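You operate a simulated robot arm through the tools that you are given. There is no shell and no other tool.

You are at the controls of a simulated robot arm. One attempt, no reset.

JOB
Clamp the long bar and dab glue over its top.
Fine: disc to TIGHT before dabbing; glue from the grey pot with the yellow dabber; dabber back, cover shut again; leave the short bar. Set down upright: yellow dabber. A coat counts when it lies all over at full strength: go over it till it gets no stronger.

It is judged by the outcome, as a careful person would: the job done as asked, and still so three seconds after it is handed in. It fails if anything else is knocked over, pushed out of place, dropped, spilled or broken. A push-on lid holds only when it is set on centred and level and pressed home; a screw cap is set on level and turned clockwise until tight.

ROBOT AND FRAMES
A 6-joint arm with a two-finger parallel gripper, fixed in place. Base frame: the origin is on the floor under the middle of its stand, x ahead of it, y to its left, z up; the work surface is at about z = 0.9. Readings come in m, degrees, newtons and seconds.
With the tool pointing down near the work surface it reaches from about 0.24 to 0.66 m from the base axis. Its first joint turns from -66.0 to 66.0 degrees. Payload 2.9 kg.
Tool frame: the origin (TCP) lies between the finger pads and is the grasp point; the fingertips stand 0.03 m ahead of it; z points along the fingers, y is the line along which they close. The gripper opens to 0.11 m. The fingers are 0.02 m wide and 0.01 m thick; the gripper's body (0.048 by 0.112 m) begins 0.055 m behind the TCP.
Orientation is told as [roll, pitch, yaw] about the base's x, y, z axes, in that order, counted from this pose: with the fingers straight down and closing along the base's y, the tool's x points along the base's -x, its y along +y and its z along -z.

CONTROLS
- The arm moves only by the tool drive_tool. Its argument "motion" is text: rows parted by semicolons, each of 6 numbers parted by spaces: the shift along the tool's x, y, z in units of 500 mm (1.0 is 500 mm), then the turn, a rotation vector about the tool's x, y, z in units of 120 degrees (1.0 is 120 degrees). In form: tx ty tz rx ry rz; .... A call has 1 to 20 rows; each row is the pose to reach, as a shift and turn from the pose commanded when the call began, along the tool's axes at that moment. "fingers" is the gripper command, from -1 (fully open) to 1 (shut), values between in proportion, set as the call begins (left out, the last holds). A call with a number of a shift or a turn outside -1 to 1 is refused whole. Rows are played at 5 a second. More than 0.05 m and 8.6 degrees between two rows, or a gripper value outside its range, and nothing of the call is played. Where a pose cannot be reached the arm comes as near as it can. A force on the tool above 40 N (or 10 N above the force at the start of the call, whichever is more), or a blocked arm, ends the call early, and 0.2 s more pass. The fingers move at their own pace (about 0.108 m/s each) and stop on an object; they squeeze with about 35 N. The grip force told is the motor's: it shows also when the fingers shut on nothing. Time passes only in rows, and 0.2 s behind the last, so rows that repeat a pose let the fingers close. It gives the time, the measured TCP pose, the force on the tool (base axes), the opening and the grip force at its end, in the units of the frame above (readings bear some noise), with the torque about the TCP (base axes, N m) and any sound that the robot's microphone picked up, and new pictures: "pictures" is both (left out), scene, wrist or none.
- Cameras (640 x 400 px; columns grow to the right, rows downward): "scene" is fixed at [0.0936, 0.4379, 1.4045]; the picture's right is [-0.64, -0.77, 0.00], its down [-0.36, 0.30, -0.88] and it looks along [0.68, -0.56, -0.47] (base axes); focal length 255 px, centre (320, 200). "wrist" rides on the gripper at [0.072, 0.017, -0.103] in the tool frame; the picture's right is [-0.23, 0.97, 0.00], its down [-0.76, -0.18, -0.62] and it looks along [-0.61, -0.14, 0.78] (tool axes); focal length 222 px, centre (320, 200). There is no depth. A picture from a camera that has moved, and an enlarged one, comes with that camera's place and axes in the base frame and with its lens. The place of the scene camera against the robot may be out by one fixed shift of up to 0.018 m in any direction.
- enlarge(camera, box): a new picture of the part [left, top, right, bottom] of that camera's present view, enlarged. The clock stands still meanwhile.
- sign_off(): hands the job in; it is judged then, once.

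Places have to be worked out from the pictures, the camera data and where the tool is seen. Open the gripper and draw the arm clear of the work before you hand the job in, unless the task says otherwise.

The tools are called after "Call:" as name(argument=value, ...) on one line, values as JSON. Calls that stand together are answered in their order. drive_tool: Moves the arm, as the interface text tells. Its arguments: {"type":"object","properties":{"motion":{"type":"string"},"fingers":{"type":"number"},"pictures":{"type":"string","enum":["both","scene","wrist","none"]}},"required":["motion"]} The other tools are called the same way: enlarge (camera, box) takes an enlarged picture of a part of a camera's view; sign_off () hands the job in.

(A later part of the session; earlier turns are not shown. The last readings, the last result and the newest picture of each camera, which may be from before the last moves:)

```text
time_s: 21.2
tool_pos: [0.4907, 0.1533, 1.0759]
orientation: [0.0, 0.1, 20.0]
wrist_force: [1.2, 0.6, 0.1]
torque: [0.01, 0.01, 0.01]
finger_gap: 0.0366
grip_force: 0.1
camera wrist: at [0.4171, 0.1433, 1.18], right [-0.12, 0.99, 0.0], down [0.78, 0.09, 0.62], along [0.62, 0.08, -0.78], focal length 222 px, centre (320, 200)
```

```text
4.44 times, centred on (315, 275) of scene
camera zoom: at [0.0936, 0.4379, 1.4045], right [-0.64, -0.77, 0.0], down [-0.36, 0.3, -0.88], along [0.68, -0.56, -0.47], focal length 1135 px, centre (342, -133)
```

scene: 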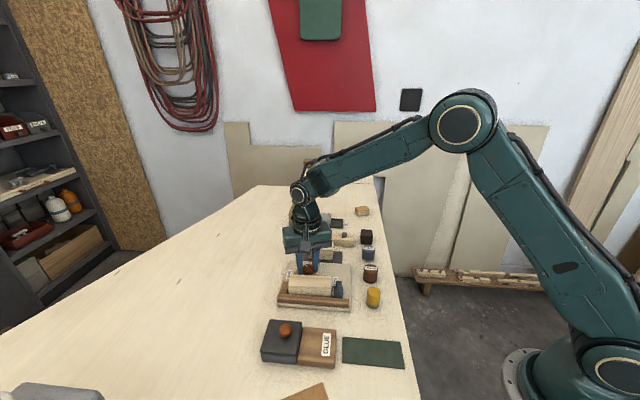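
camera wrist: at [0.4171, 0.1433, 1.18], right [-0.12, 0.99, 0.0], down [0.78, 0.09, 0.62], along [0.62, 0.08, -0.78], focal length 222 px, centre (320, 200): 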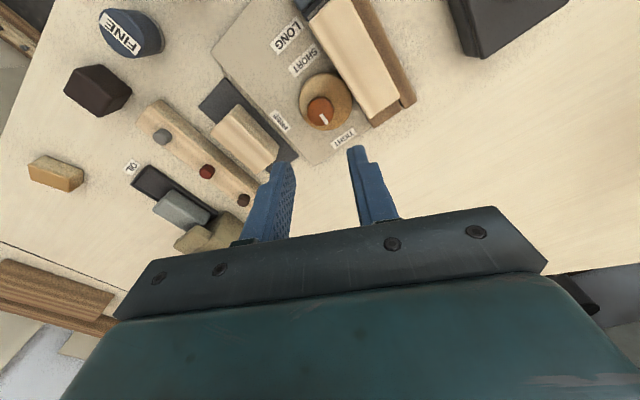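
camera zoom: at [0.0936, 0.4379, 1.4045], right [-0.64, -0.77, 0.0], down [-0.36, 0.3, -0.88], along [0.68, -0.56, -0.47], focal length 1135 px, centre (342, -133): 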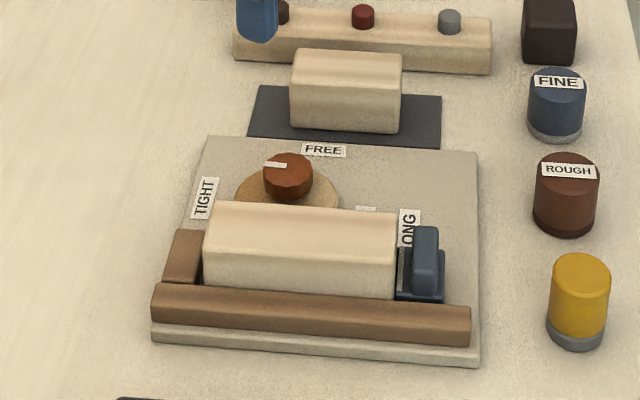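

The pointer reads about 35° and TIGHT sits at about 44°, because the faceted knob turned back a few degrees when the fingers closed. I go down again with a 1.7 mm correction along the closing line and regrip at the same yaw.

Call:
drive_tool(motion="0 0.0034 0.07 0 0 0;0 0.0034 0.14 0 0 0;0 0.0034 0.2 0 0 0;0 0.0034 0.24 0 0 0;0 0.0034 0.24 0 0 0", pictures="none")

Call:
drive_tool(motion="0 0 0 0 0 0;0 0 0 0 0 0;0 0 0 0 0 0", fingers=1, pictures="wrist")

Call:
enlarge(camera="wrist", box=[220, 80, 420, 205])

```text
time_s: 22.4
tool_pos: [0.4901, 0.1556, 0.9546]
orientation: [0.2, 0.0, 20.0]
wrist_force: [-0.1, -0.1, 0.2]
torque: [-0.03, -0.03, -0.04]
finger_gap: 0.0371
grip_force: 0.1
```

```text
time_s: 23.2
tool_pos: [0.4892, 0.1538, 0.9548]
orientation: [0.0, -0.1, 19.9]
wrist_force: [3.0, -4.1, -3.2]
torque: [-0.07, -0.32, -0.03]
finger_gap: 0.0272
grip_force: 44.6
camera wrist: at [0.4168, 0.1441, 1.0588], right [-0.12, 0.99, 0.0], down [0.78, 0.09, 0.62], along [0.62, 0.07, -0.78], focal length 222 px, centre (320, 200)
```

wrist: 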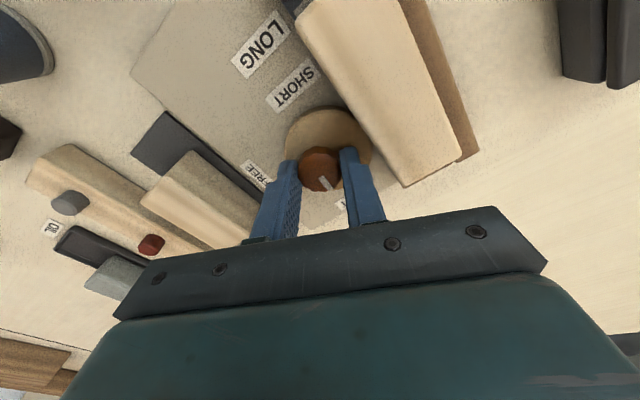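

```text
3.20 times, centred on (320, 142) of wrist
camera zoom: at [0.4168, 0.1441, 1.0588], right [-0.12, 0.99, 0.0], down [0.78, 0.09, 0.62], along [0.62, 0.07, -0.78], focal length 711 px, centre (320, 384)
```

zoom: 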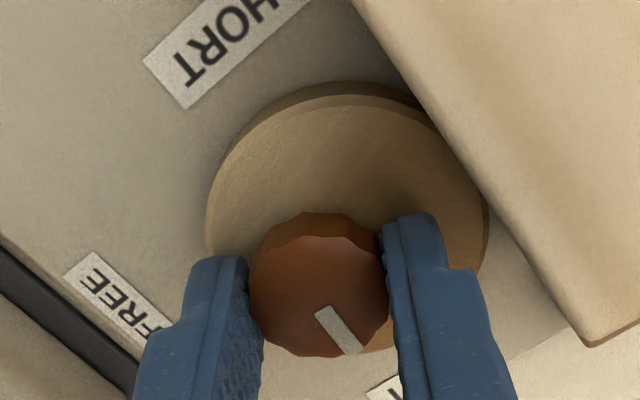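

The grip is well centred with forces under 5 N. I turn 10° more counter-clockwise.

Call:
drive_tool(motion="0 0 0 0 0 -0.028;0 0 0 0 0 -0.056;0 0 0 0 0 -0.083;0 0 0 0 0 -0.083", pictures="none")

Call:
drive_tool(motion="0 0 0 0 0 0;0 0 0 0 0 0;0 0 -0.03 0 0 0;0 0 -0.1 0 0 0;0 0 -0.17 0 0 0;0 0 -0.24 0 0 0;0 0 -0.24 0 0 0", fingers=0.33, pictures="wrist")

Call:
enlarge(camera="wrist", box=[220, 40, 420, 165])

```text
time_s: 24.2
tool_pos: [0.4901, 0.1532, 0.956]
orientation: [0.1, 0.1, 29.9]
wrist_force: [-0.5, -10.8, -3.2]
torque: [-0.53, 0.21, -0.54]
finger_gap: 0.0279
grip_force: 44.3
```

```text
time_s: 25.8
tool_pos: [0.4915, 0.1546, 1.0752]
orientation: [0.2, 0.0, 30.0]
wrist_force: [-0.2, 0.0, -0.9]
torque: [0.0, 0.0, 0.01]
finger_gap: 0.0367
grip_force: 0.1
camera wrist: at [0.4203, 0.1318, 1.179], right [-0.29, 0.96, 0.0], down [0.75, 0.23, 0.62], along [0.6, 0.18, -0.78], focal length 222 px, centre (320, 200)
```

wrist: 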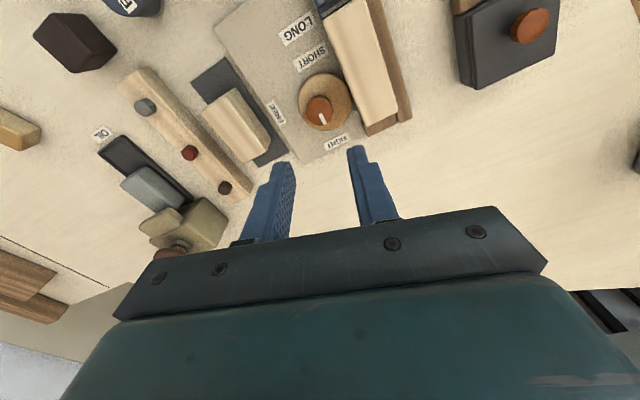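

```text
3.20 times, centred on (320, 102) of wrist
camera zoom: at [0.4203, 0.1318, 1.179], right [-0.29, 0.96, 0.0], down [0.75, 0.23, 0.62], along [0.6, 0.18, -0.78], focal length 711 px, centre (320, 512)
```

zoom: 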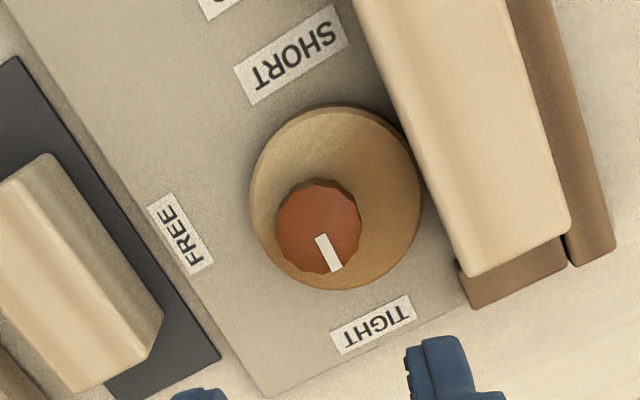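

This time the torque rose to 0.54 N m and the pointer reads about 40°, against TIGHT at about 43°. I look closely at the bar, the fence and the disc to see whether the bar is really clamped.

Call:
enlarge(camera="wrist", box=[290, 0, 420, 150])

Call:
enlarge(camera="scene", box=[275, 255, 355, 315])

Call:
enlarge(camera="wrist", box=[280, 80, 376, 155])

```text
2.67 times, centred on (355, 75) of wrist
camera zoom: at [0.4203, 0.1318, 1.179], right [-0.29, 0.96, 0.0], down [0.75, 0.23, 0.62], along [0.6, 0.18, -0.78], focal length 592 px, centre (227, 533)
```

zoom: 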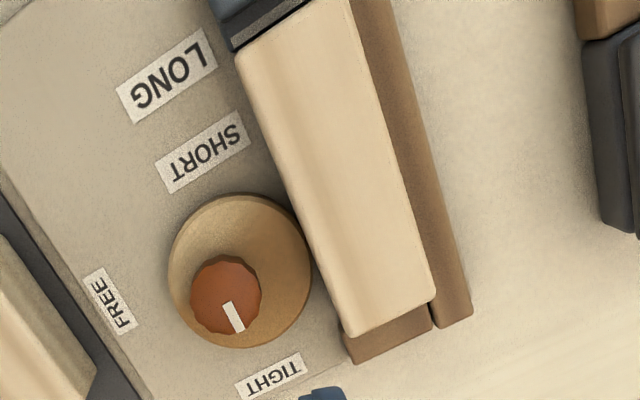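

```text
6.67 times, centred on (315, 285) of scene
camera zoom: at [0.0936, 0.4379, 1.4045], right [-0.64, -0.77, 0.0], down [-0.36, 0.3, -0.88], along [0.68, -0.56, -0.47], focal length 1703 px, centre (353, -367)
```

zoom: 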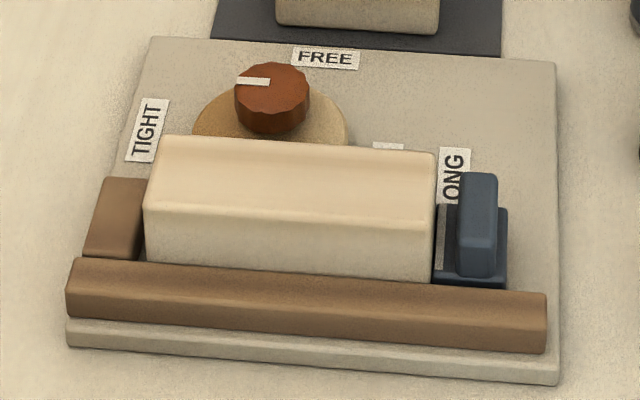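

```text
5.33 times, centred on (328, 118) of wrist
camera zoom: at [0.4203, 0.1318, 1.179], right [-0.29, 0.96, 0.0], down [0.75, 0.23, 0.62], along [0.6, 0.18, -0.78], focal length 1185 px, centre (277, 640)
```

zoom: 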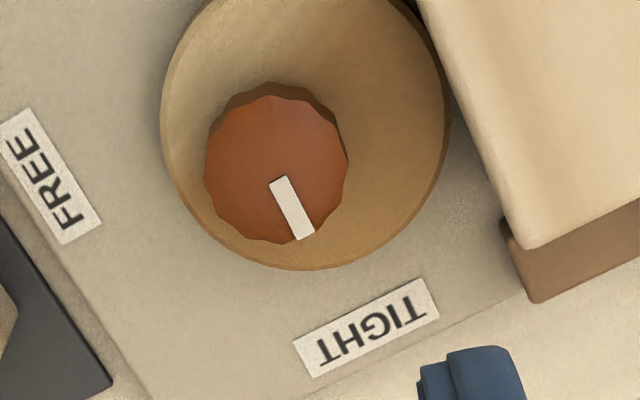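

The bar sits against the fence and the pointer is close to TIGHT. To be sure it is fully tight, I regrip with the pads lined up on the facets (yaw 25°) and turn a little more while watching the torque.

Call:
drive_tool(motion="0 0 0.07 0 0 0.0417;0 0 0.14 0 0 0.0417;0 0 0.2 0 0 0.0417;0 0 0.24 0 0 0.0417;0 0 0.24 0 0 0.0417", pictures="none")

Call:
drive_tool(motion="0 0 0 0 0 0;0 0 0 0 0 0;0 0 0 0 0 0", fingers=1, pictures="none")

Call:
drive_tool(motion="0 0 0 0 0 -0.02;0 0 0 0 0 -0.035;0 0 0 0 0 -0.035", pictures="wrist")

Call:
enlarge(camera="wrist", box=[220, 80, 420, 205])

```text
time_s: 27.0
tool_pos: [0.4906, 0.1544, 0.9551]
orientation: [0.0, 0.0, 25.0]
wrist_force: [-0.5, 0.2, 0.0]
torque: [0.0, 0.03, 0.01]
finger_gap: 0.0371
grip_force: 0.0
```

```text
time_s: 27.8
tool_pos: [0.4894, 0.1544, 0.954]
orientation: [0.1, 0.0, 24.9]
wrist_force: [1.5, -2.6, -2.9]
torque: [0.03, -0.33, -0.16]
finger_gap: 0.0274
grip_force: 45.7
```

```text
time_s: 28.6
tool_pos: [0.4899, 0.1533, 0.9543]
orientation: [0.1, 0.1, 29.2]
wrist_force: [-1.2, -5.4, -2.5]
torque: [-0.21, -0.01, -0.48]
finger_gap: 0.0273
grip_force: 45.0
camera wrist: at [0.4195, 0.1326, 1.0594], right [-0.28, 0.96, 0.0], down [0.75, 0.22, 0.62], along [0.6, 0.17, -0.78], focal length 222 px, centre (320, 200)
```

wrist: 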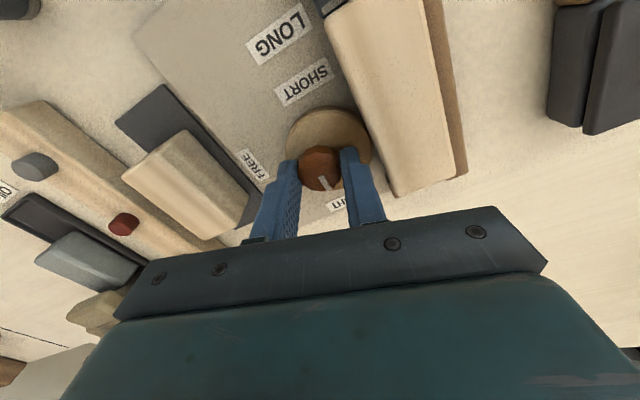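

```text
3.20 times, centred on (320, 142) of wrist
camera zoom: at [0.4195, 0.1326, 1.0594], right [-0.28, 0.96, 0.0], down [0.75, 0.22, 0.62], along [0.6, 0.17, -0.78], focal length 711 px, centre (320, 384)
```

zoom: 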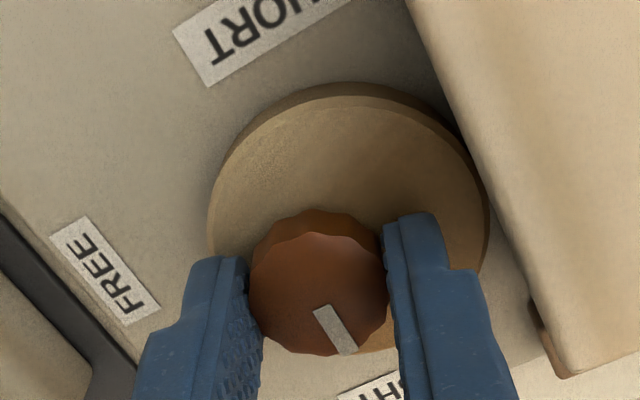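

The torque holds at −0.48 N m with the pads still aligned on the knob, so the disc has met firm resistance. I release, rise and check the pointer again.

Call:
drive_tool(motion="0 0 0 0 0 0;0 0 0 0 0 0;0 0 -0.03 0 0 0;0 0 -0.1 0 0 0;0 0 -0.17 0 0 0;0 0 -0.24 0 0 0;0 0 -0.24 0 0 0", fingers=0.33, pictures="wrist")

Call:
enlarge(camera="wrist", box=[280, 80, 376, 155])

Call:
enlarge(camera="scene", box=[275, 255, 355, 315])

```text
time_s: 30.2
tool_pos: [0.4904, 0.1555, 1.0752]
orientation: [0.1, -0.1, 29.1]
wrist_force: [-0.2, 0.6, 0.2]
torque: [0.02, -0.01, 0.03]
finger_gap: 0.0369
grip_force: 0.1
camera wrist: at [0.4196, 0.1335, 1.1793], right [-0.28, 0.96, 0.0], down [0.75, 0.22, 0.62], along [0.6, 0.17, -0.78], focal length 222 px, centre (320, 200)
```

wrist: 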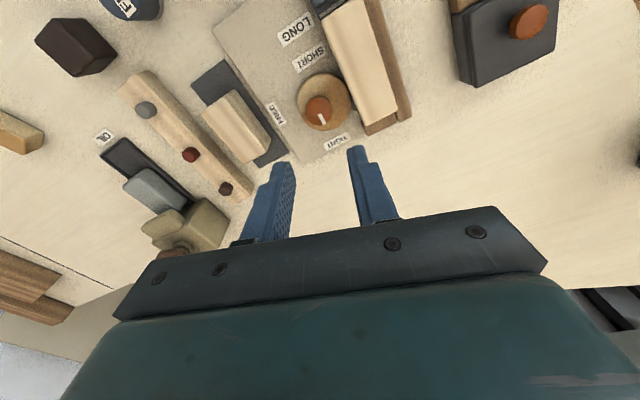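

```text
5.33 times, centred on (328, 118) of wrist
camera zoom: at [0.4196, 0.1335, 1.1793], right [-0.28, 0.96, 0.0], down [0.75, 0.22, 0.62], along [0.6, 0.17, -0.78], focal length 1185 px, centre (277, 640)
```

zoom: 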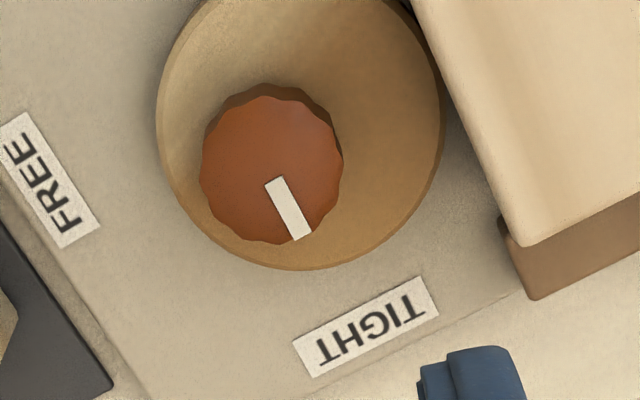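

```text
6.67 times, centred on (315, 285) of scene
camera zoom: at [0.0936, 0.4379, 1.4045], right [-0.64, -0.77, 0.0], down [-0.36, 0.3, -0.88], along [0.68, -0.56, -0.47], focal length 1703 px, centre (353, -367)
```

zoom: 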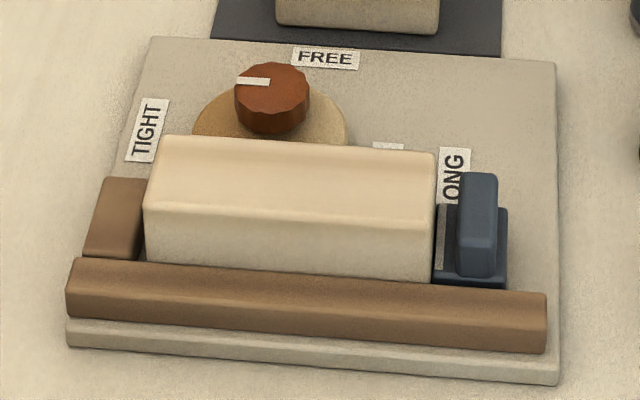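

The reading is the same as before, so the disc is stopped at TIGHT and the bar is pressed against the fence. Next I move over the glue pot, turning to yaw −45° so the fingers close along the pot-to-deck line.

Call:
drive_tool(motion="0.0066 0.0356 0 0 0 0.0617;0.0132 0.0712 0 0 0 0.1235;0.0198 0.1068 0 0 0 0.1852;0.0264 0.1424 0 0 0 0.247;0.033 0.178 0 0 0 0.3087;0.0396 0.2136 0 0 0 0.3705;0.0462 0.2492 0 0 0 0.4322;0.0528 0.2848 0 0 0 0.494;0.0594 0.3204 0 0 0 0.5557;0.066 0.356 0 0 0 0.6175;0.066 0.356 0 0 0 0.6175", fingers=0.2, pictures="both")

Call:
enlarge(camera="wrist", box=[220, 40, 420, 165])

```text
time_s: 32.6
tool_pos: [0.3741, 0.2948, 1.0763]
orientation: [0.1, 0.1, -45.0]
wrist_force: [0.4, -1.4, -0.6]
torque: [-0.04, 0.03, 0.04]
finger_gap: 0.0439
grip_force: 0.0
camera wrist: at [0.3356, 0.3564, 1.1797], right [0.85, 0.53, 0.0], down [0.41, -0.67, 0.62], along [0.33, -0.53, -0.78], focal length 222 px, centre (320, 200)
```

scene: 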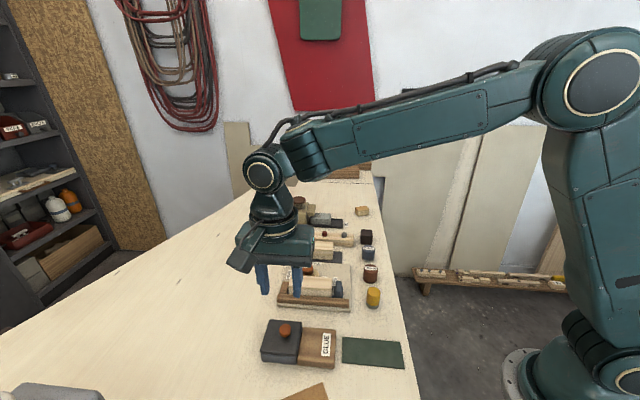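
wrist: 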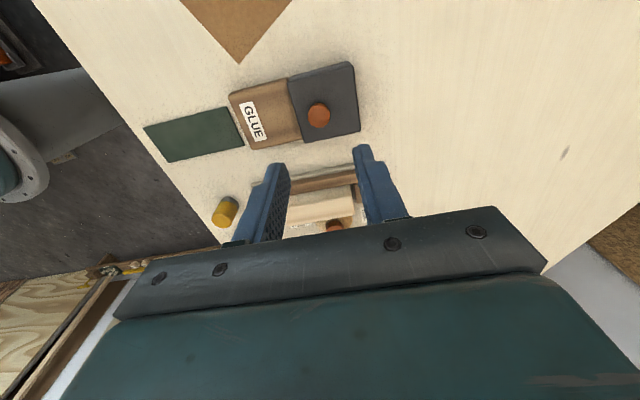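

```text
3.20 times, centred on (320, 102) of wrist
camera zoom: at [0.3356, 0.3564, 1.1797], right [0.85, 0.53, 0.0], down [0.41, -0.67, 0.62], along [0.33, -0.53, -0.78], focal length 711 px, centre (320, 512)
```

zoom: 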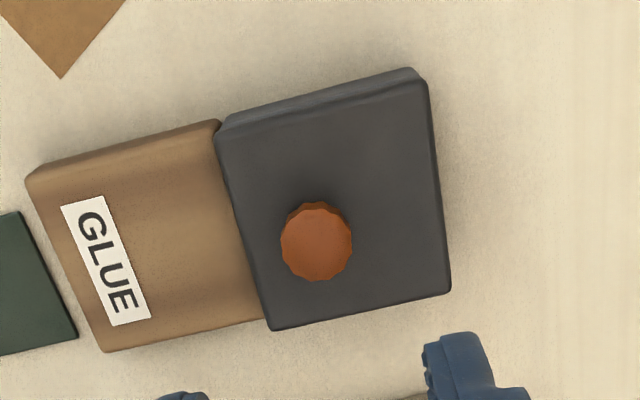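

The cover's knob is at (0.3736, 0.2923) with its top at z≈0.952. It is about 22 mm wide, and the deck lies toward (−0.72, −0.69). I lower the fingers around it.

Call:
drive_tool(motion="-0.0028 -0.0042 0.08 0 0 0;-0.0028 -0.0042 0.15 0 0 0;-0.0028 -0.0042 0.2 0 0 0;-0.0028 -0.0042 0.218 0 0 0;-0.0028 -0.0042 0.218 0 0 0", pictures="both")

Call:
enlarge(camera="wrist", box=[220, 80, 420, 205])

Call:
enlarge(camera="scene", box=[255, 310, 345, 375])

```text
time_s: 33.8
tool_pos: [0.3741, 0.2906, 0.9662]
orientation: [0.0, 0.1, -44.8]
wrist_force: [0.3, -0.4, 0.5]
torque: [-0.02, -0.03, 0.0]
finger_gap: 0.0442
grip_force: 0.1
camera wrist: at [0.3352, 0.3539, 1.0702], right [0.85, 0.53, 0.0], down [0.41, -0.66, 0.62], along [0.33, -0.53, -0.78], focal length 222 px, centre (320, 200)
```

scene: 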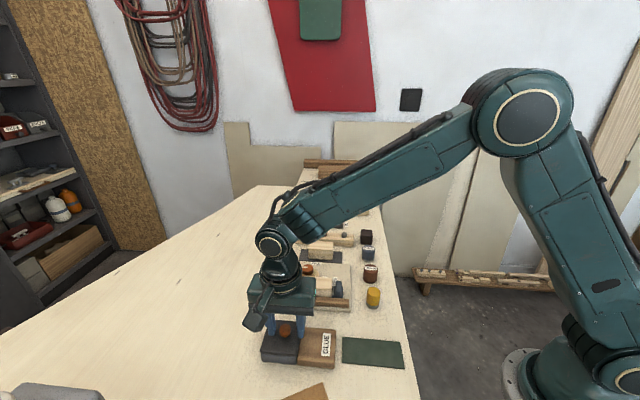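
wrist: 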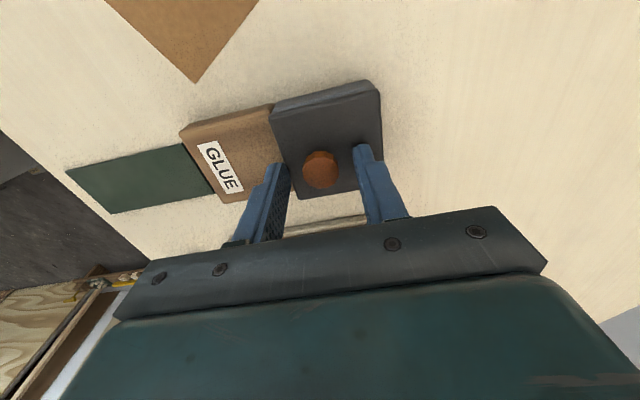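

```text
3.20 times, centred on (320, 142) of wrist
camera zoom: at [0.3352, 0.3539, 1.0702], right [0.85, 0.53, 0.0], down [0.41, -0.66, 0.62], along [0.33, -0.53, -0.78], focal length 711 px, centre (320, 384)
```

zoom: 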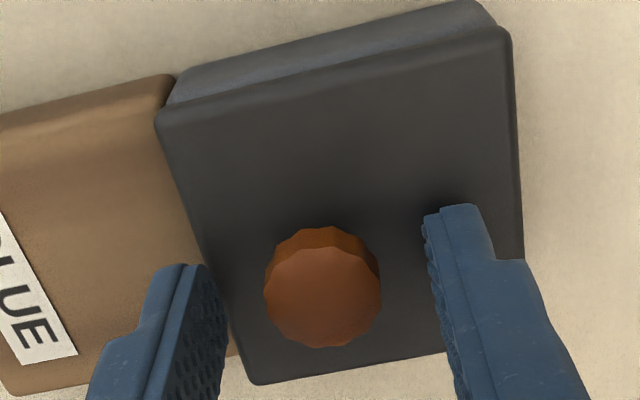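

```text
6.15 times, centred on (300, 342) of scene
camera zoom: at [0.0936, 0.4379, 1.4045], right [-0.64, -0.77, 0.0], down [-0.36, 0.3, -0.88], along [0.68, -0.56, -0.47], focal length 1572 px, centre (443, -677)
```

zoom: 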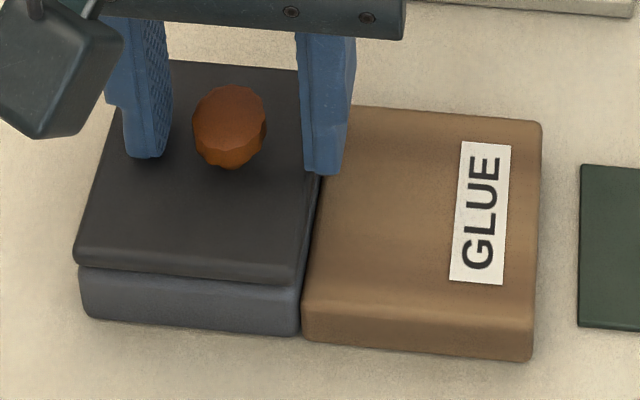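

The fingers straddle the knob. I close on it.

Call:
drive_tool(motion="0 0 0 0 0 0;0 0 0 0 0 0;0 0 0 0 0 0", fingers=1, pictures="wrist")

Call:
enlarge(camera="wrist", box=[220, 80, 420, 205])

```text
time_s: 34.6
tool_pos: [0.3744, 0.2928, 0.9654]
orientation: [0.0, 0.1, -45.0]
wrist_force: [-0.1, 0.0, -3.0]
torque: [-0.07, -0.06, 0.02]
finger_gap: 0.0217
grip_force: 44.7
camera wrist: at [0.3351, 0.3539, 1.0703], right [0.85, 0.53, 0.0], down [0.41, -0.66, 0.62], along [0.33, -0.53, -0.78], focal length 222 px, centre (320, 200)
```

wrist: 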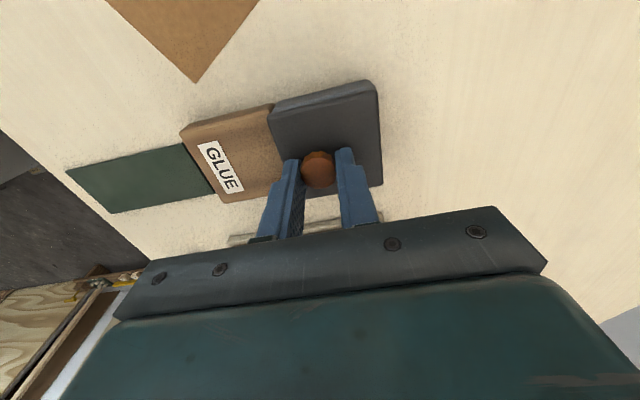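

```text
3.20 times, centred on (320, 142) of wrist
camera zoom: at [0.3351, 0.3539, 1.0703], right [0.85, 0.53, 0.0], down [0.41, -0.66, 0.62], along [0.33, -0.53, -0.78], focal length 711 px, centre (320, 384)
```

zoom: 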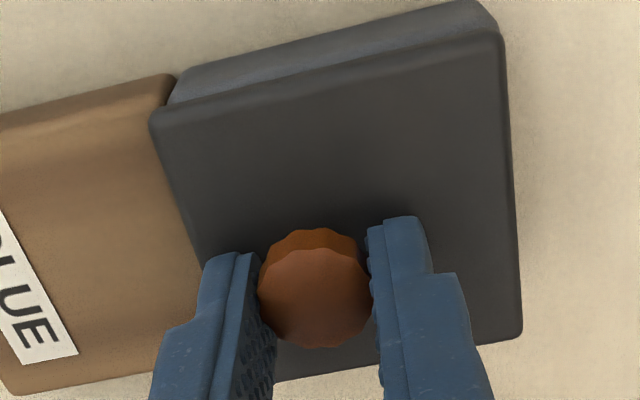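

Closing drew the cover about 2 mm toward the deck with almost no side force, so it seems to slide. I slide it 10 mm toward the deck and watch the forces.

Call:
drive_tool(motion="0 -0.01 0 0 0 0;0 -0.02 0 0 0 0;0 -0.02 0 0 0 0", pictures="wrist")

Call:
enlarge(camera="wrist", box=[220, 80, 420, 205])

Call:
enlarge(camera="scene", box=[255, 310, 345, 375])

```text
time_s: 35.4
tool_pos: [0.367, 0.2843, 0.9649]
orientation: [0.0, 0.1, -44.8]
wrist_force: [3.2, -1.8, -6.1]
torque: [0.11, 0.04, 0.08]
finger_gap: 0.0218
grip_force: 45.1
camera wrist: at [0.3279, 0.3467, 1.0703], right [0.85, 0.53, 0.0], down [0.41, -0.66, 0.62], along [0.33, -0.53, -0.78], focal length 222 px, centre (320, 200)
```

wrist: 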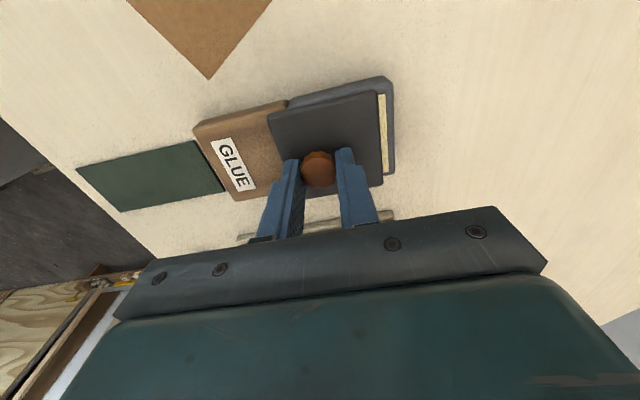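

```text
3.20 times, centred on (320, 142) of wrist
camera zoom: at [0.3279, 0.3467, 1.0703], right [0.85, 0.53, 0.0], down [0.41, -0.66, 0.62], along [0.33, -0.53, -0.78], focal length 711 px, centre (320, 384)
```

zoom: 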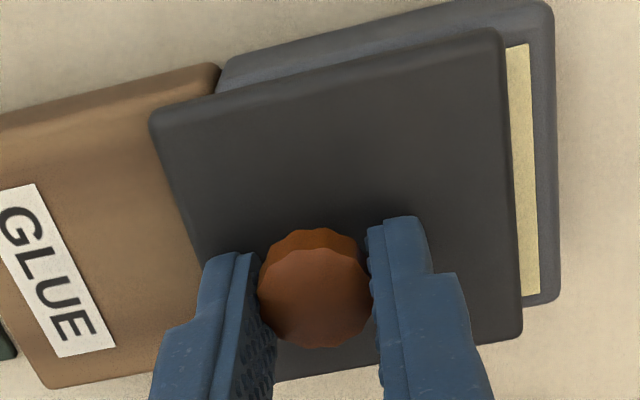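

```text
6.15 times, centred on (300, 342) of scene
camera zoom: at [0.0937, 0.4379, 1.4044], right [-0.64, -0.77, 0.0], down [-0.36, 0.3, -0.88], along [0.68, -0.56, -0.47], focal length 1572 px, centre (443, -677)
```

zoom: 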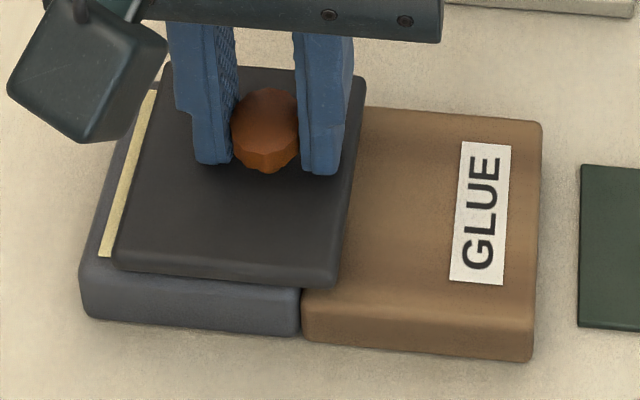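

The cover slides onto the deck and yellow glue shows. I keep sliding 26 mm more.

Call:
drive_tool(motion="0 -0.018 0 0 0 0;0 -0.036 0 0 0 0;0 -0.052 0 0 0 0;0 -0.052 0 0 0 0", pictures="wrist")

```text
time_s: 36.4
tool_pos: [0.3486, 0.2669, 0.9657]
orientation: [0.1, 0.1, -44.8]
wrist_force: [-4.4, 5.2, -12.8]
torque: [-0.25, -0.35, -0.02]
finger_gap: 0.0219
grip_force: 45.2
camera wrist: at [0.3095, 0.3281, 1.0703], right [0.85, 0.53, 0.0], down [0.42, -0.66, 0.62], along [0.33, -0.53, -0.78], focal length 222 px, centre (320, 200)
```

wrist: 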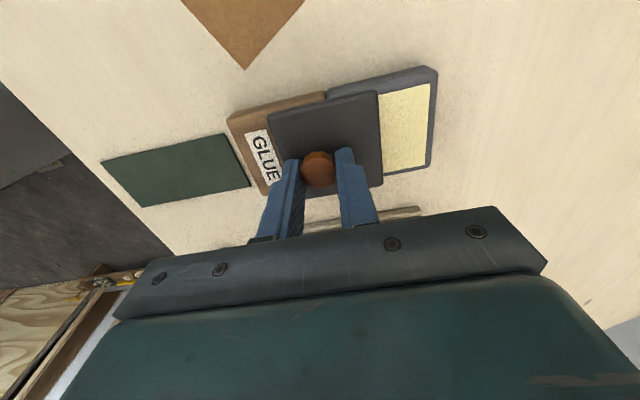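

The slide is going well. A 13 N downward pull and a 7 N side force suggest easing the tool 1 mm down and 0.6 mm sideways. I apply that and slide the remaining 26 mm.

Call:
drive_tool(motion="0.0012 0 0.002 0 0 0;0.0014 -0.018 0.002 0 0 0;0.0016 -0.036 0.002 0 0 0;0.0018 -0.052 0.002 0 0 0;0.0018 -0.052 0.002 0 0 0", pictures="both")

Call:
enlarge(camera="scene", box=[255, 310, 345, 375])

Call:
enlarge(camera="wrist", box=[240, 60, 480, 210])

```text
time_s: 37.6
tool_pos: [0.3306, 0.2477, 0.9669]
orientation: [0.2, 0.1, -45.0]
wrist_force: [1.7, -2.0, 11.8]
torque: [-0.03, 0.06, -0.02]
finger_gap: 0.0216
grip_force: 45.1
camera wrist: at [0.2912, 0.3101, 1.0703], right [0.85, 0.53, 0.0], down [0.41, -0.67, 0.62], along [0.33, -0.53, -0.78], focal length 222 px, centre (320, 200)
```

scene: 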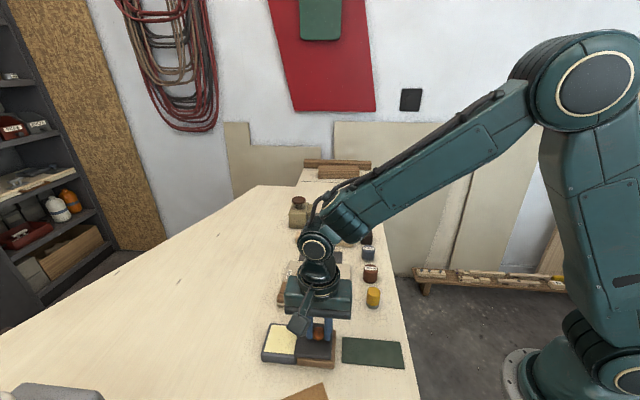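
wrist: 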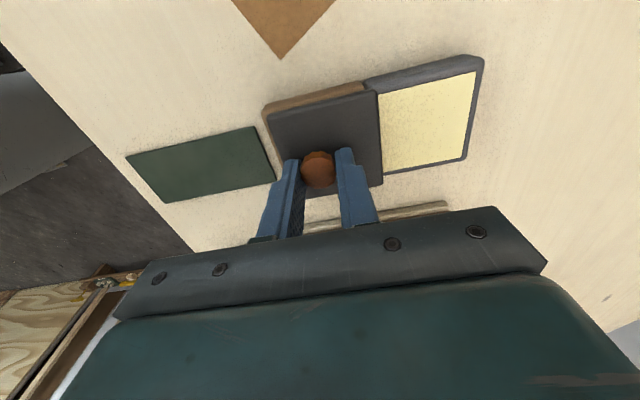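

```text
6.15 times, centred on (300, 342) of scene
camera zoom: at [0.0935, 0.4378, 1.4045], right [-0.64, -0.77, 0.0], down [-0.36, 0.3, -0.88], along [0.68, -0.56, -0.47], focal length 1572 px, centre (443, -677)
```

zoom: 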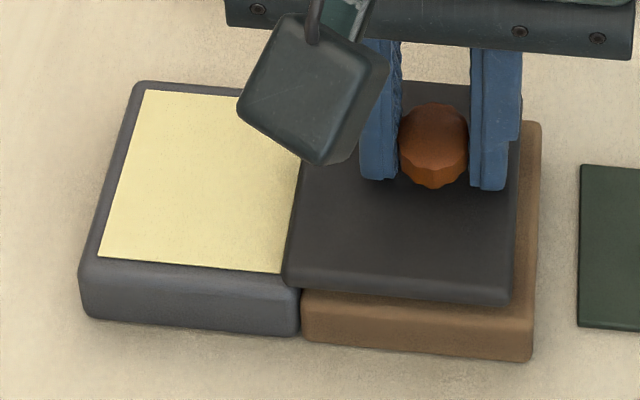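

```text
2.67 times, centred on (360, 135) of wrist
camera zoom: at [0.2912, 0.3101, 1.0703], right [0.85, 0.53, 0.0], down [0.41, -0.67, 0.62], along [0.33, -0.53, -0.78], focal length 592 px, centre (213, 373)
```

zoom: 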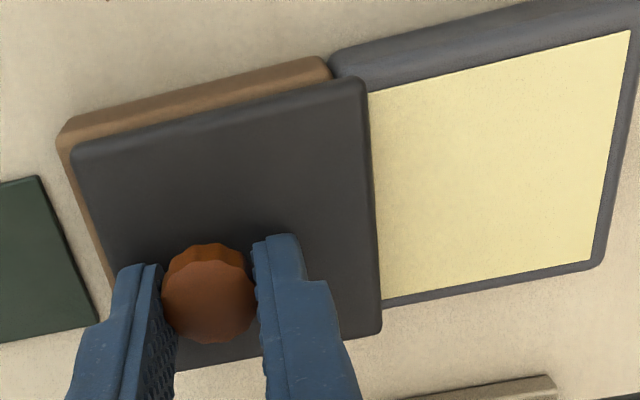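

The cover now rests on the deck and the whole glue bed is open. I let go of the knob and rise straight up.

Call:
drive_tool(motion="0 0 0 0 0 0;0 0 0 0 0 0;0 0 -0.04 0 0 0;0 0 -0.1 0 0 0;0 0 -0.18 0 0 0;0 0 -0.2 0 0 0", fingers=0.2, pictures="wrist")

```text
time_s: 39.0
tool_pos: [0.3296, 0.2476, 1.0666]
orientation: [0.0, 0.2, -44.9]
wrist_force: [0.3, 0.5, 0.1]
torque: [-0.02, 0.02, 0.01]
finger_gap: 0.044
grip_force: 0.1
camera wrist: at [0.2912, 0.3102, 1.1698], right [0.85, 0.53, 0.0], down [0.41, -0.66, 0.62], along [0.33, -0.53, -0.78], focal length 222 px, centre (320, 200)
```

wrist: 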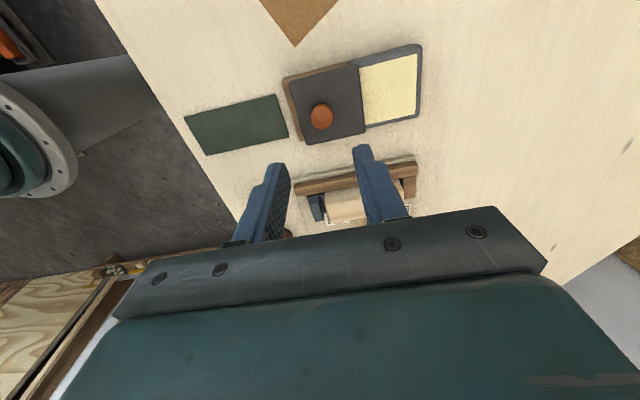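

The cover stayed put. I enlarge the open pot to place the glue bed.

Call:
enlarge(camera="wrist", box=[270, 30, 430, 150])

Call:
enlarge(camera="scene", box=[255, 310, 345, 375])

```text
3.33 times, centred on (350, 90) of wrist
camera zoom: at [0.2912, 0.3102, 1.1698], right [0.85, 0.53, 0.0], down [0.41, -0.66, 0.62], along [0.33, -0.53, -0.78], focal length 740 px, centre (220, 567)
```

zoom: 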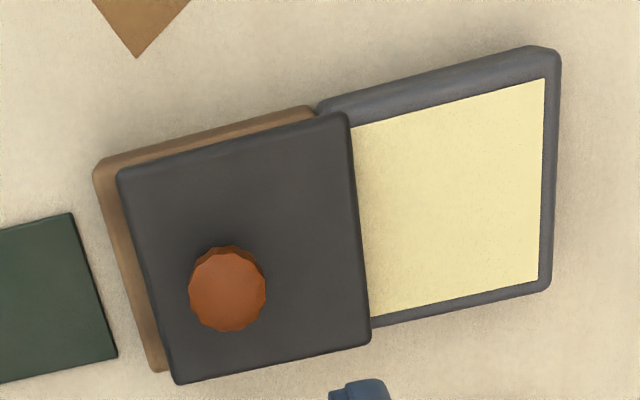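

```text
6.15 times, centred on (300, 342) of scene
camera zoom: at [0.0936, 0.4379, 1.4045], right [-0.64, -0.77, 0.0], down [-0.36, 0.3, -0.88], along [0.68, -0.56, -0.47], focal length 1572 px, centre (443, -677)
```

zoom: 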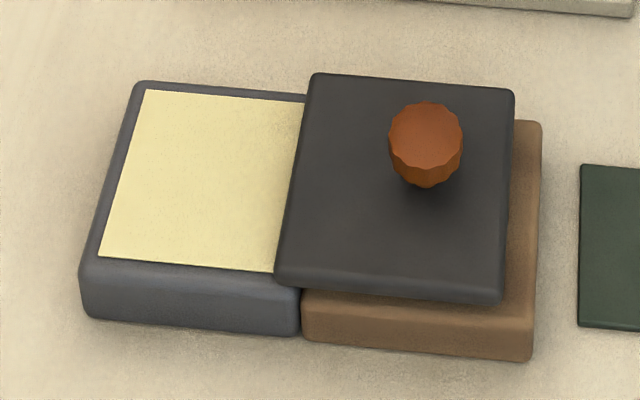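

The glue bed is centred near (0.382, 0.299) and is about 56 mm square. I now move over the yellow dabber, near (0.333, 0.088), at the same yaw, which keeps the fingers clear of its neighbour.

Call:
drive_tool(motion="-0.046 -0.044 0 0 0 0;-0.092 -0.088 0 0 0 0;-0.138 -0.132 0 0 0 0;-0.184 -0.176 0 0 0 0;-0.2305 -0.2209 0 0 0 0;-0.2305 -0.2209 0 0 0 0", fingers=0, pictures="both")

Call:
enlarge(camera="wrist", box=[220, 40, 420, 165])

Call:
enlarge(camera="scene", box=[330, 240, 420, 320])

```text
time_s: 40.4
tool_pos: [0.3325, 0.0881, 1.0653]
orientation: [0.1, 0.0, -44.9]
wrist_force: [-0.1, -0.3, 0.7]
torque: [0.02, -0.02, 0.01]
finger_gap: 0.0547
grip_force: 0.1
camera wrist: at [0.2942, 0.1502, 1.1689], right [0.85, 0.53, 0.0], down [0.41, -0.66, 0.62], along [0.33, -0.53, -0.78], focal length 222 px, centre (320, 200)
```

scene: 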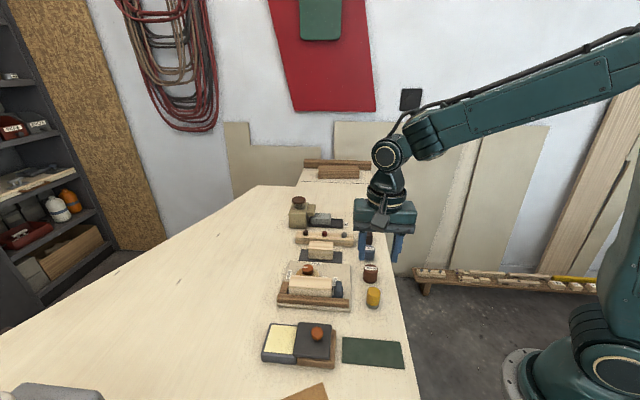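
wrist: 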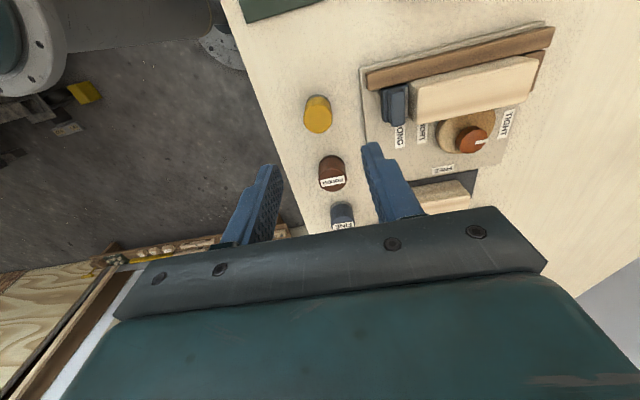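

```text
3.20 times, centred on (320, 102) of wrist
camera zoom: at [0.2942, 0.1502, 1.1689], right [0.85, 0.53, 0.0], down [0.41, -0.66, 0.62], along [0.33, -0.53, -0.78], focal length 711 px, centre (320, 512)
```

zoom: 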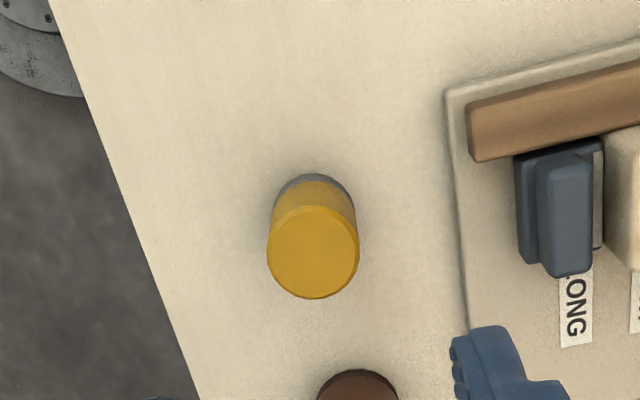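

```text
5.00 times, centred on (375, 280) of scene
camera zoom: at [0.0936, 0.4379, 1.4045], right [-0.64, -0.77, 0.0], down [-0.36, 0.3, -0.88], along [0.68, -0.56, -0.47], focal length 1277 px, centre (45, -200)
```

zoom: 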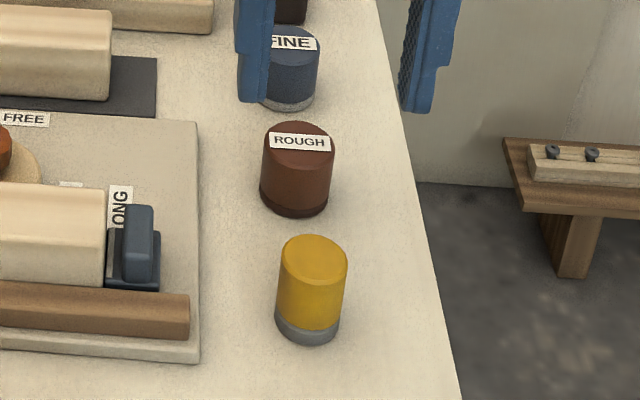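

The dabber is about 28 mm across with its top near z≈0.941, and its axis is near (0.332, 0.0845). I descend to just above it to refine the alignment.

Call:
drive_tool(motion="-0.0042 -0.0057 0.07 0 0 0;-0.0042 -0.0057 0.14 0 0 0;-0.0042 -0.0057 0.14 0 0 0", pictures="wrist")

Call:
enlarge(camera="wrist", box=[220, 80, 420, 205])

Call:
enlarge(camera="scene", box=[330, 240, 420, 320])

```text
time_s: 41.2
tool_pos: [0.3324, 0.0846, 0.9948]
orientation: [0.1, -0.1, -44.8]
wrist_force: [-0.1, -0.1, 0.0]
torque: [0.01, 0.0, 0.0]
finger_gap: 0.055
grip_force: 0.0
camera wrist: at [0.2941, 0.1472, 1.0986], right [0.85, 0.53, 0.0], down [0.41, -0.66, 0.62], along [0.33, -0.53, -0.78], focal length 222 px, centre (320, 200)
```

wrist: 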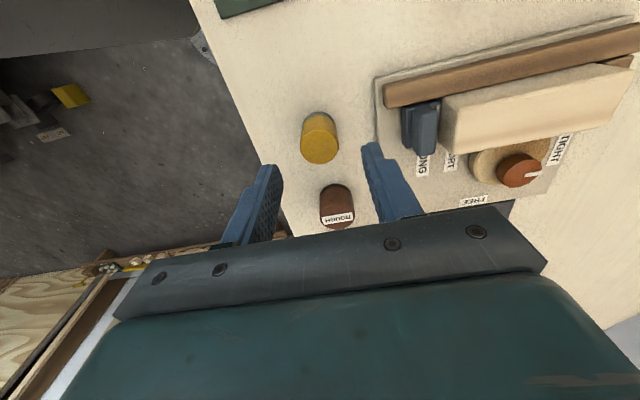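

```text
3.20 times, centred on (320, 142) of wrist
camera zoom: at [0.2941, 0.1472, 1.0986], right [0.85, 0.53, 0.0], down [0.41, -0.66, 0.62], along [0.33, -0.53, -0.78], focal length 711 px, centre (320, 384)
```

zoom: 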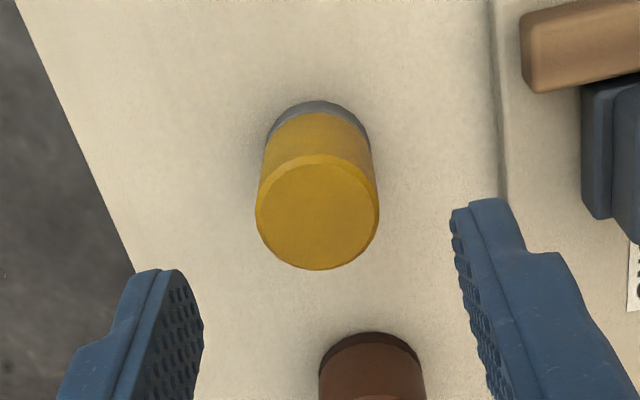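

```text
5.00 times, centred on (375, 280) of scene
camera zoom: at [0.0936, 0.4379, 1.4045], right [-0.64, -0.77, 0.0], down [-0.36, 0.3, -0.88], along [0.68, -0.56, -0.47], focal length 1277 px, centre (45, -200)
```

zoom: 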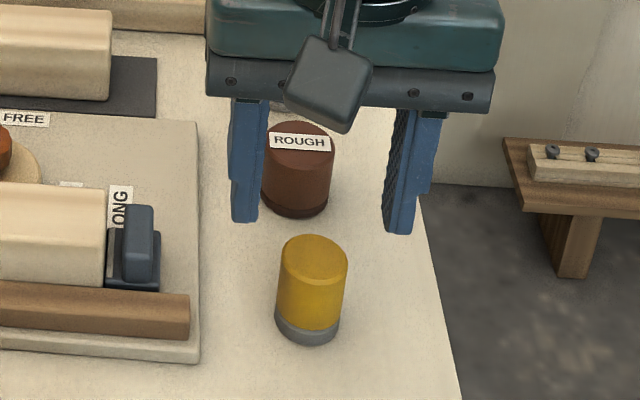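

The alignment is within about 1.5 mm. I correct that, narrow the opening to 45 mm, and lower until the fingertips are at z≈0.918 beside the dabber.

Call:
drive_tool(motion="0.003 -0.0014 0.03 0 0 0;0.003 -0.0014 0.06 0 0 0;0.003 -0.0014 0.0936 0 0 0;0.003 -0.0014 0.0936 0 0 0", fingers=0.18, pictures="both")

Call:
enlarge(camera="wrist", box=[220, 80, 420, 205])

Call:
enlarge(camera="scene", box=[330, 240, 420, 320])

```text
time_s: 42.2
tool_pos: [0.3301, 0.0851, 0.9473]
orientation: [0.2, 0.0, -44.8]
wrist_force: [-0.6, 0.3, -0.2]
torque: [0.0, 0.0, 0.0]
finger_gap: 0.045
grip_force: 0.1
camera wrist: at [0.2921, 0.1481, 1.0521], right [0.85, 0.53, 0.0], down [0.41, -0.66, 0.62], along [0.33, -0.53, -0.78], focal length 222 px, centre (320, 200)
```

scene: 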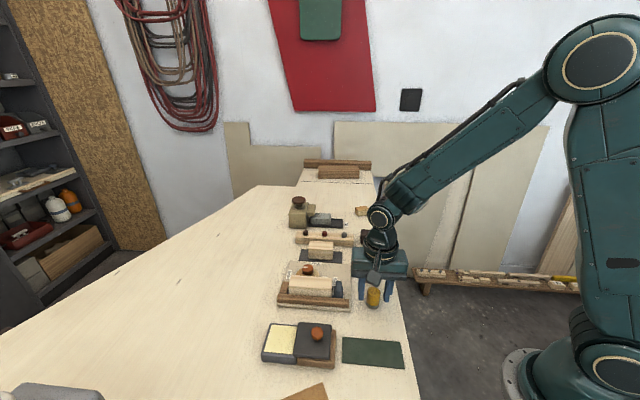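
wrist: 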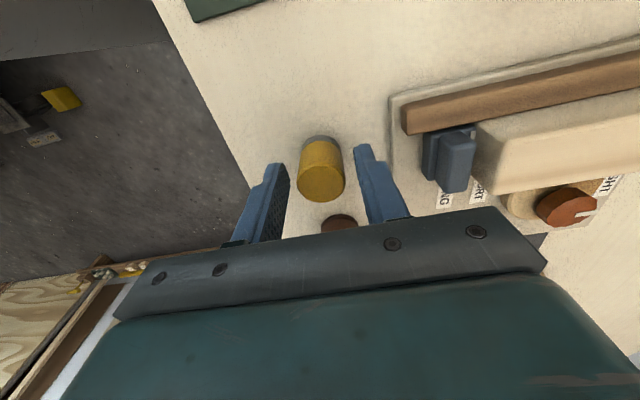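

```text
3.20 times, centred on (320, 142) of wrist
camera zoom: at [0.2921, 0.1481, 1.0521], right [0.85, 0.53, 0.0], down [0.41, -0.66, 0.62], along [0.33, -0.53, -0.78], focal length 711 px, centre (320, 384)
```

zoom: 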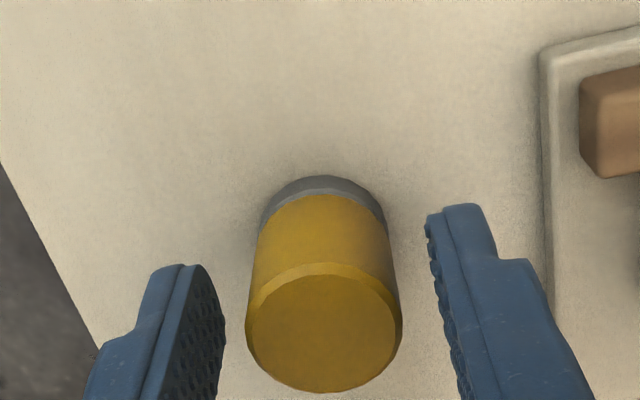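

```text
5.00 times, centred on (375, 280) of scene
camera zoom: at [0.0936, 0.4379, 1.4045], right [-0.64, -0.77, 0.0], down [-0.36, 0.3, -0.88], along [0.68, -0.56, -0.47], focal length 1277 px, centre (45, -200)
```

zoom: 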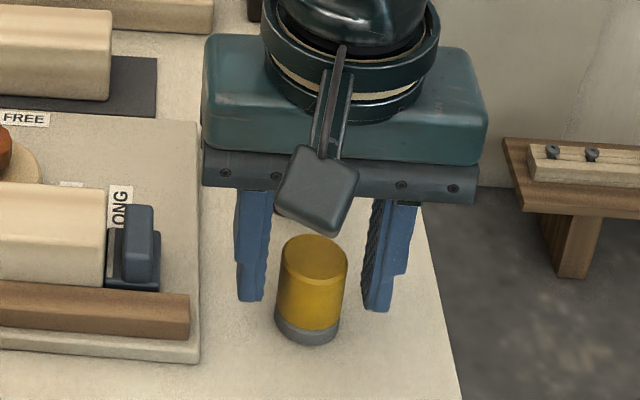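

The dabber is centred between the fingers. I close on it.

Call:
drive_tool(motion="0 0 0 0 0 0;0 0 0 0 0 0;0 0 0 0 0 0", fingers=1, pictures="none")

Call:
drive_tool(motion="0 0 -0.02 0 0 0;0 0 -0.08 0 0 0;0 0 -0.16 0 0 0;0 0 -0.16 0 0 0", pictures="both")

Call:
enlarge(camera="scene", box=[330, 220, 420, 300])

Call:
enlarge(camera="wrist", box=[220, 80, 420, 205])

```text
time_s: 43.0
tool_pos: [0.331, 0.0846, 0.9482]
orientation: [0.0, 0.2, -44.9]
wrist_force: [-0.8, 0.0, 0.1]
torque: [0.02, 0.0, -0.01]
finger_gap: 0.0278
grip_force: 34.9
```

```text
time_s: 44.0
tool_pos: [0.3308, 0.085, 1.0286]
orientation: [-0.1, 0.0, -44.8]
wrist_force: [0.1, -0.2, -0.9]
torque: [-0.01, 0.02, -0.01]
finger_gap: 0.0278
grip_force: 34.7
camera wrist: at [0.2923, 0.1473, 1.1329], right [0.85, 0.53, 0.0], down [0.41, -0.66, 0.62], along [0.33, -0.53, -0.78], focal length 222 px, centre (320, 200)
```

scene: 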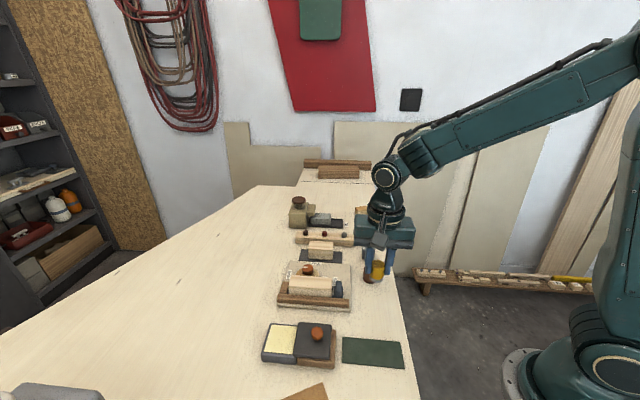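
wrist: 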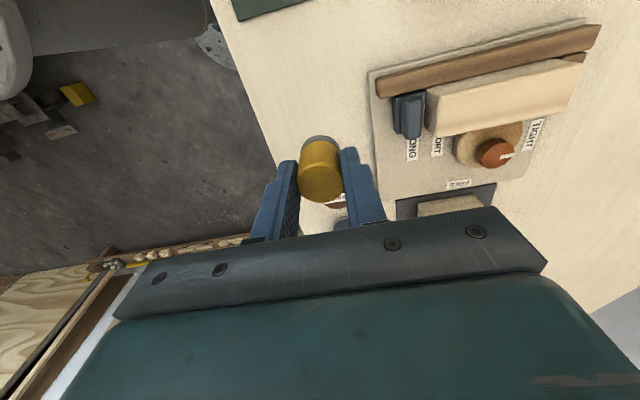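

```text
5.00 times, centred on (375, 260) of scene
camera zoom: at [0.0936, 0.4379, 1.4045], right [-0.64, -0.77, 0.0], down [-0.36, 0.3, -0.88], along [0.68, -0.56, -0.47], focal length 1277 px, centre (45, -100)
```

zoom: 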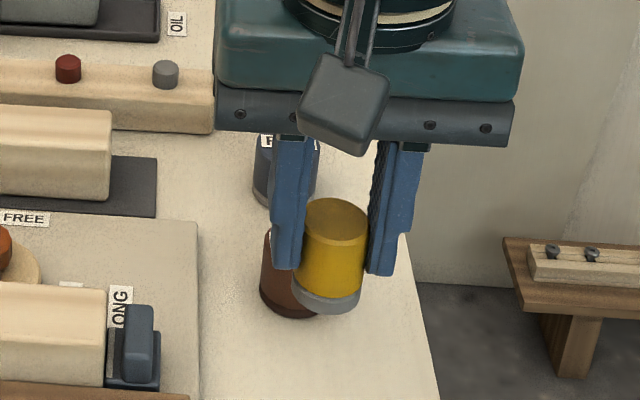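

```text
3.20 times, centred on (320, 142) of wrist
camera zoom: at [0.2923, 0.1473, 1.1329], right [0.85, 0.53, 0.0], down [0.41, -0.66, 0.62], along [0.33, -0.53, -0.78], focal length 711 px, centre (320, 384)
```

zoom: 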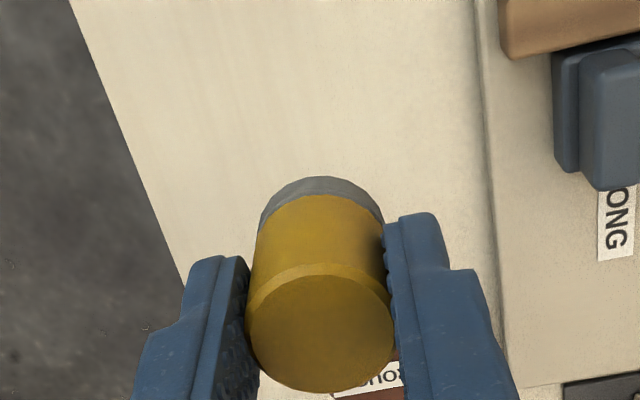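

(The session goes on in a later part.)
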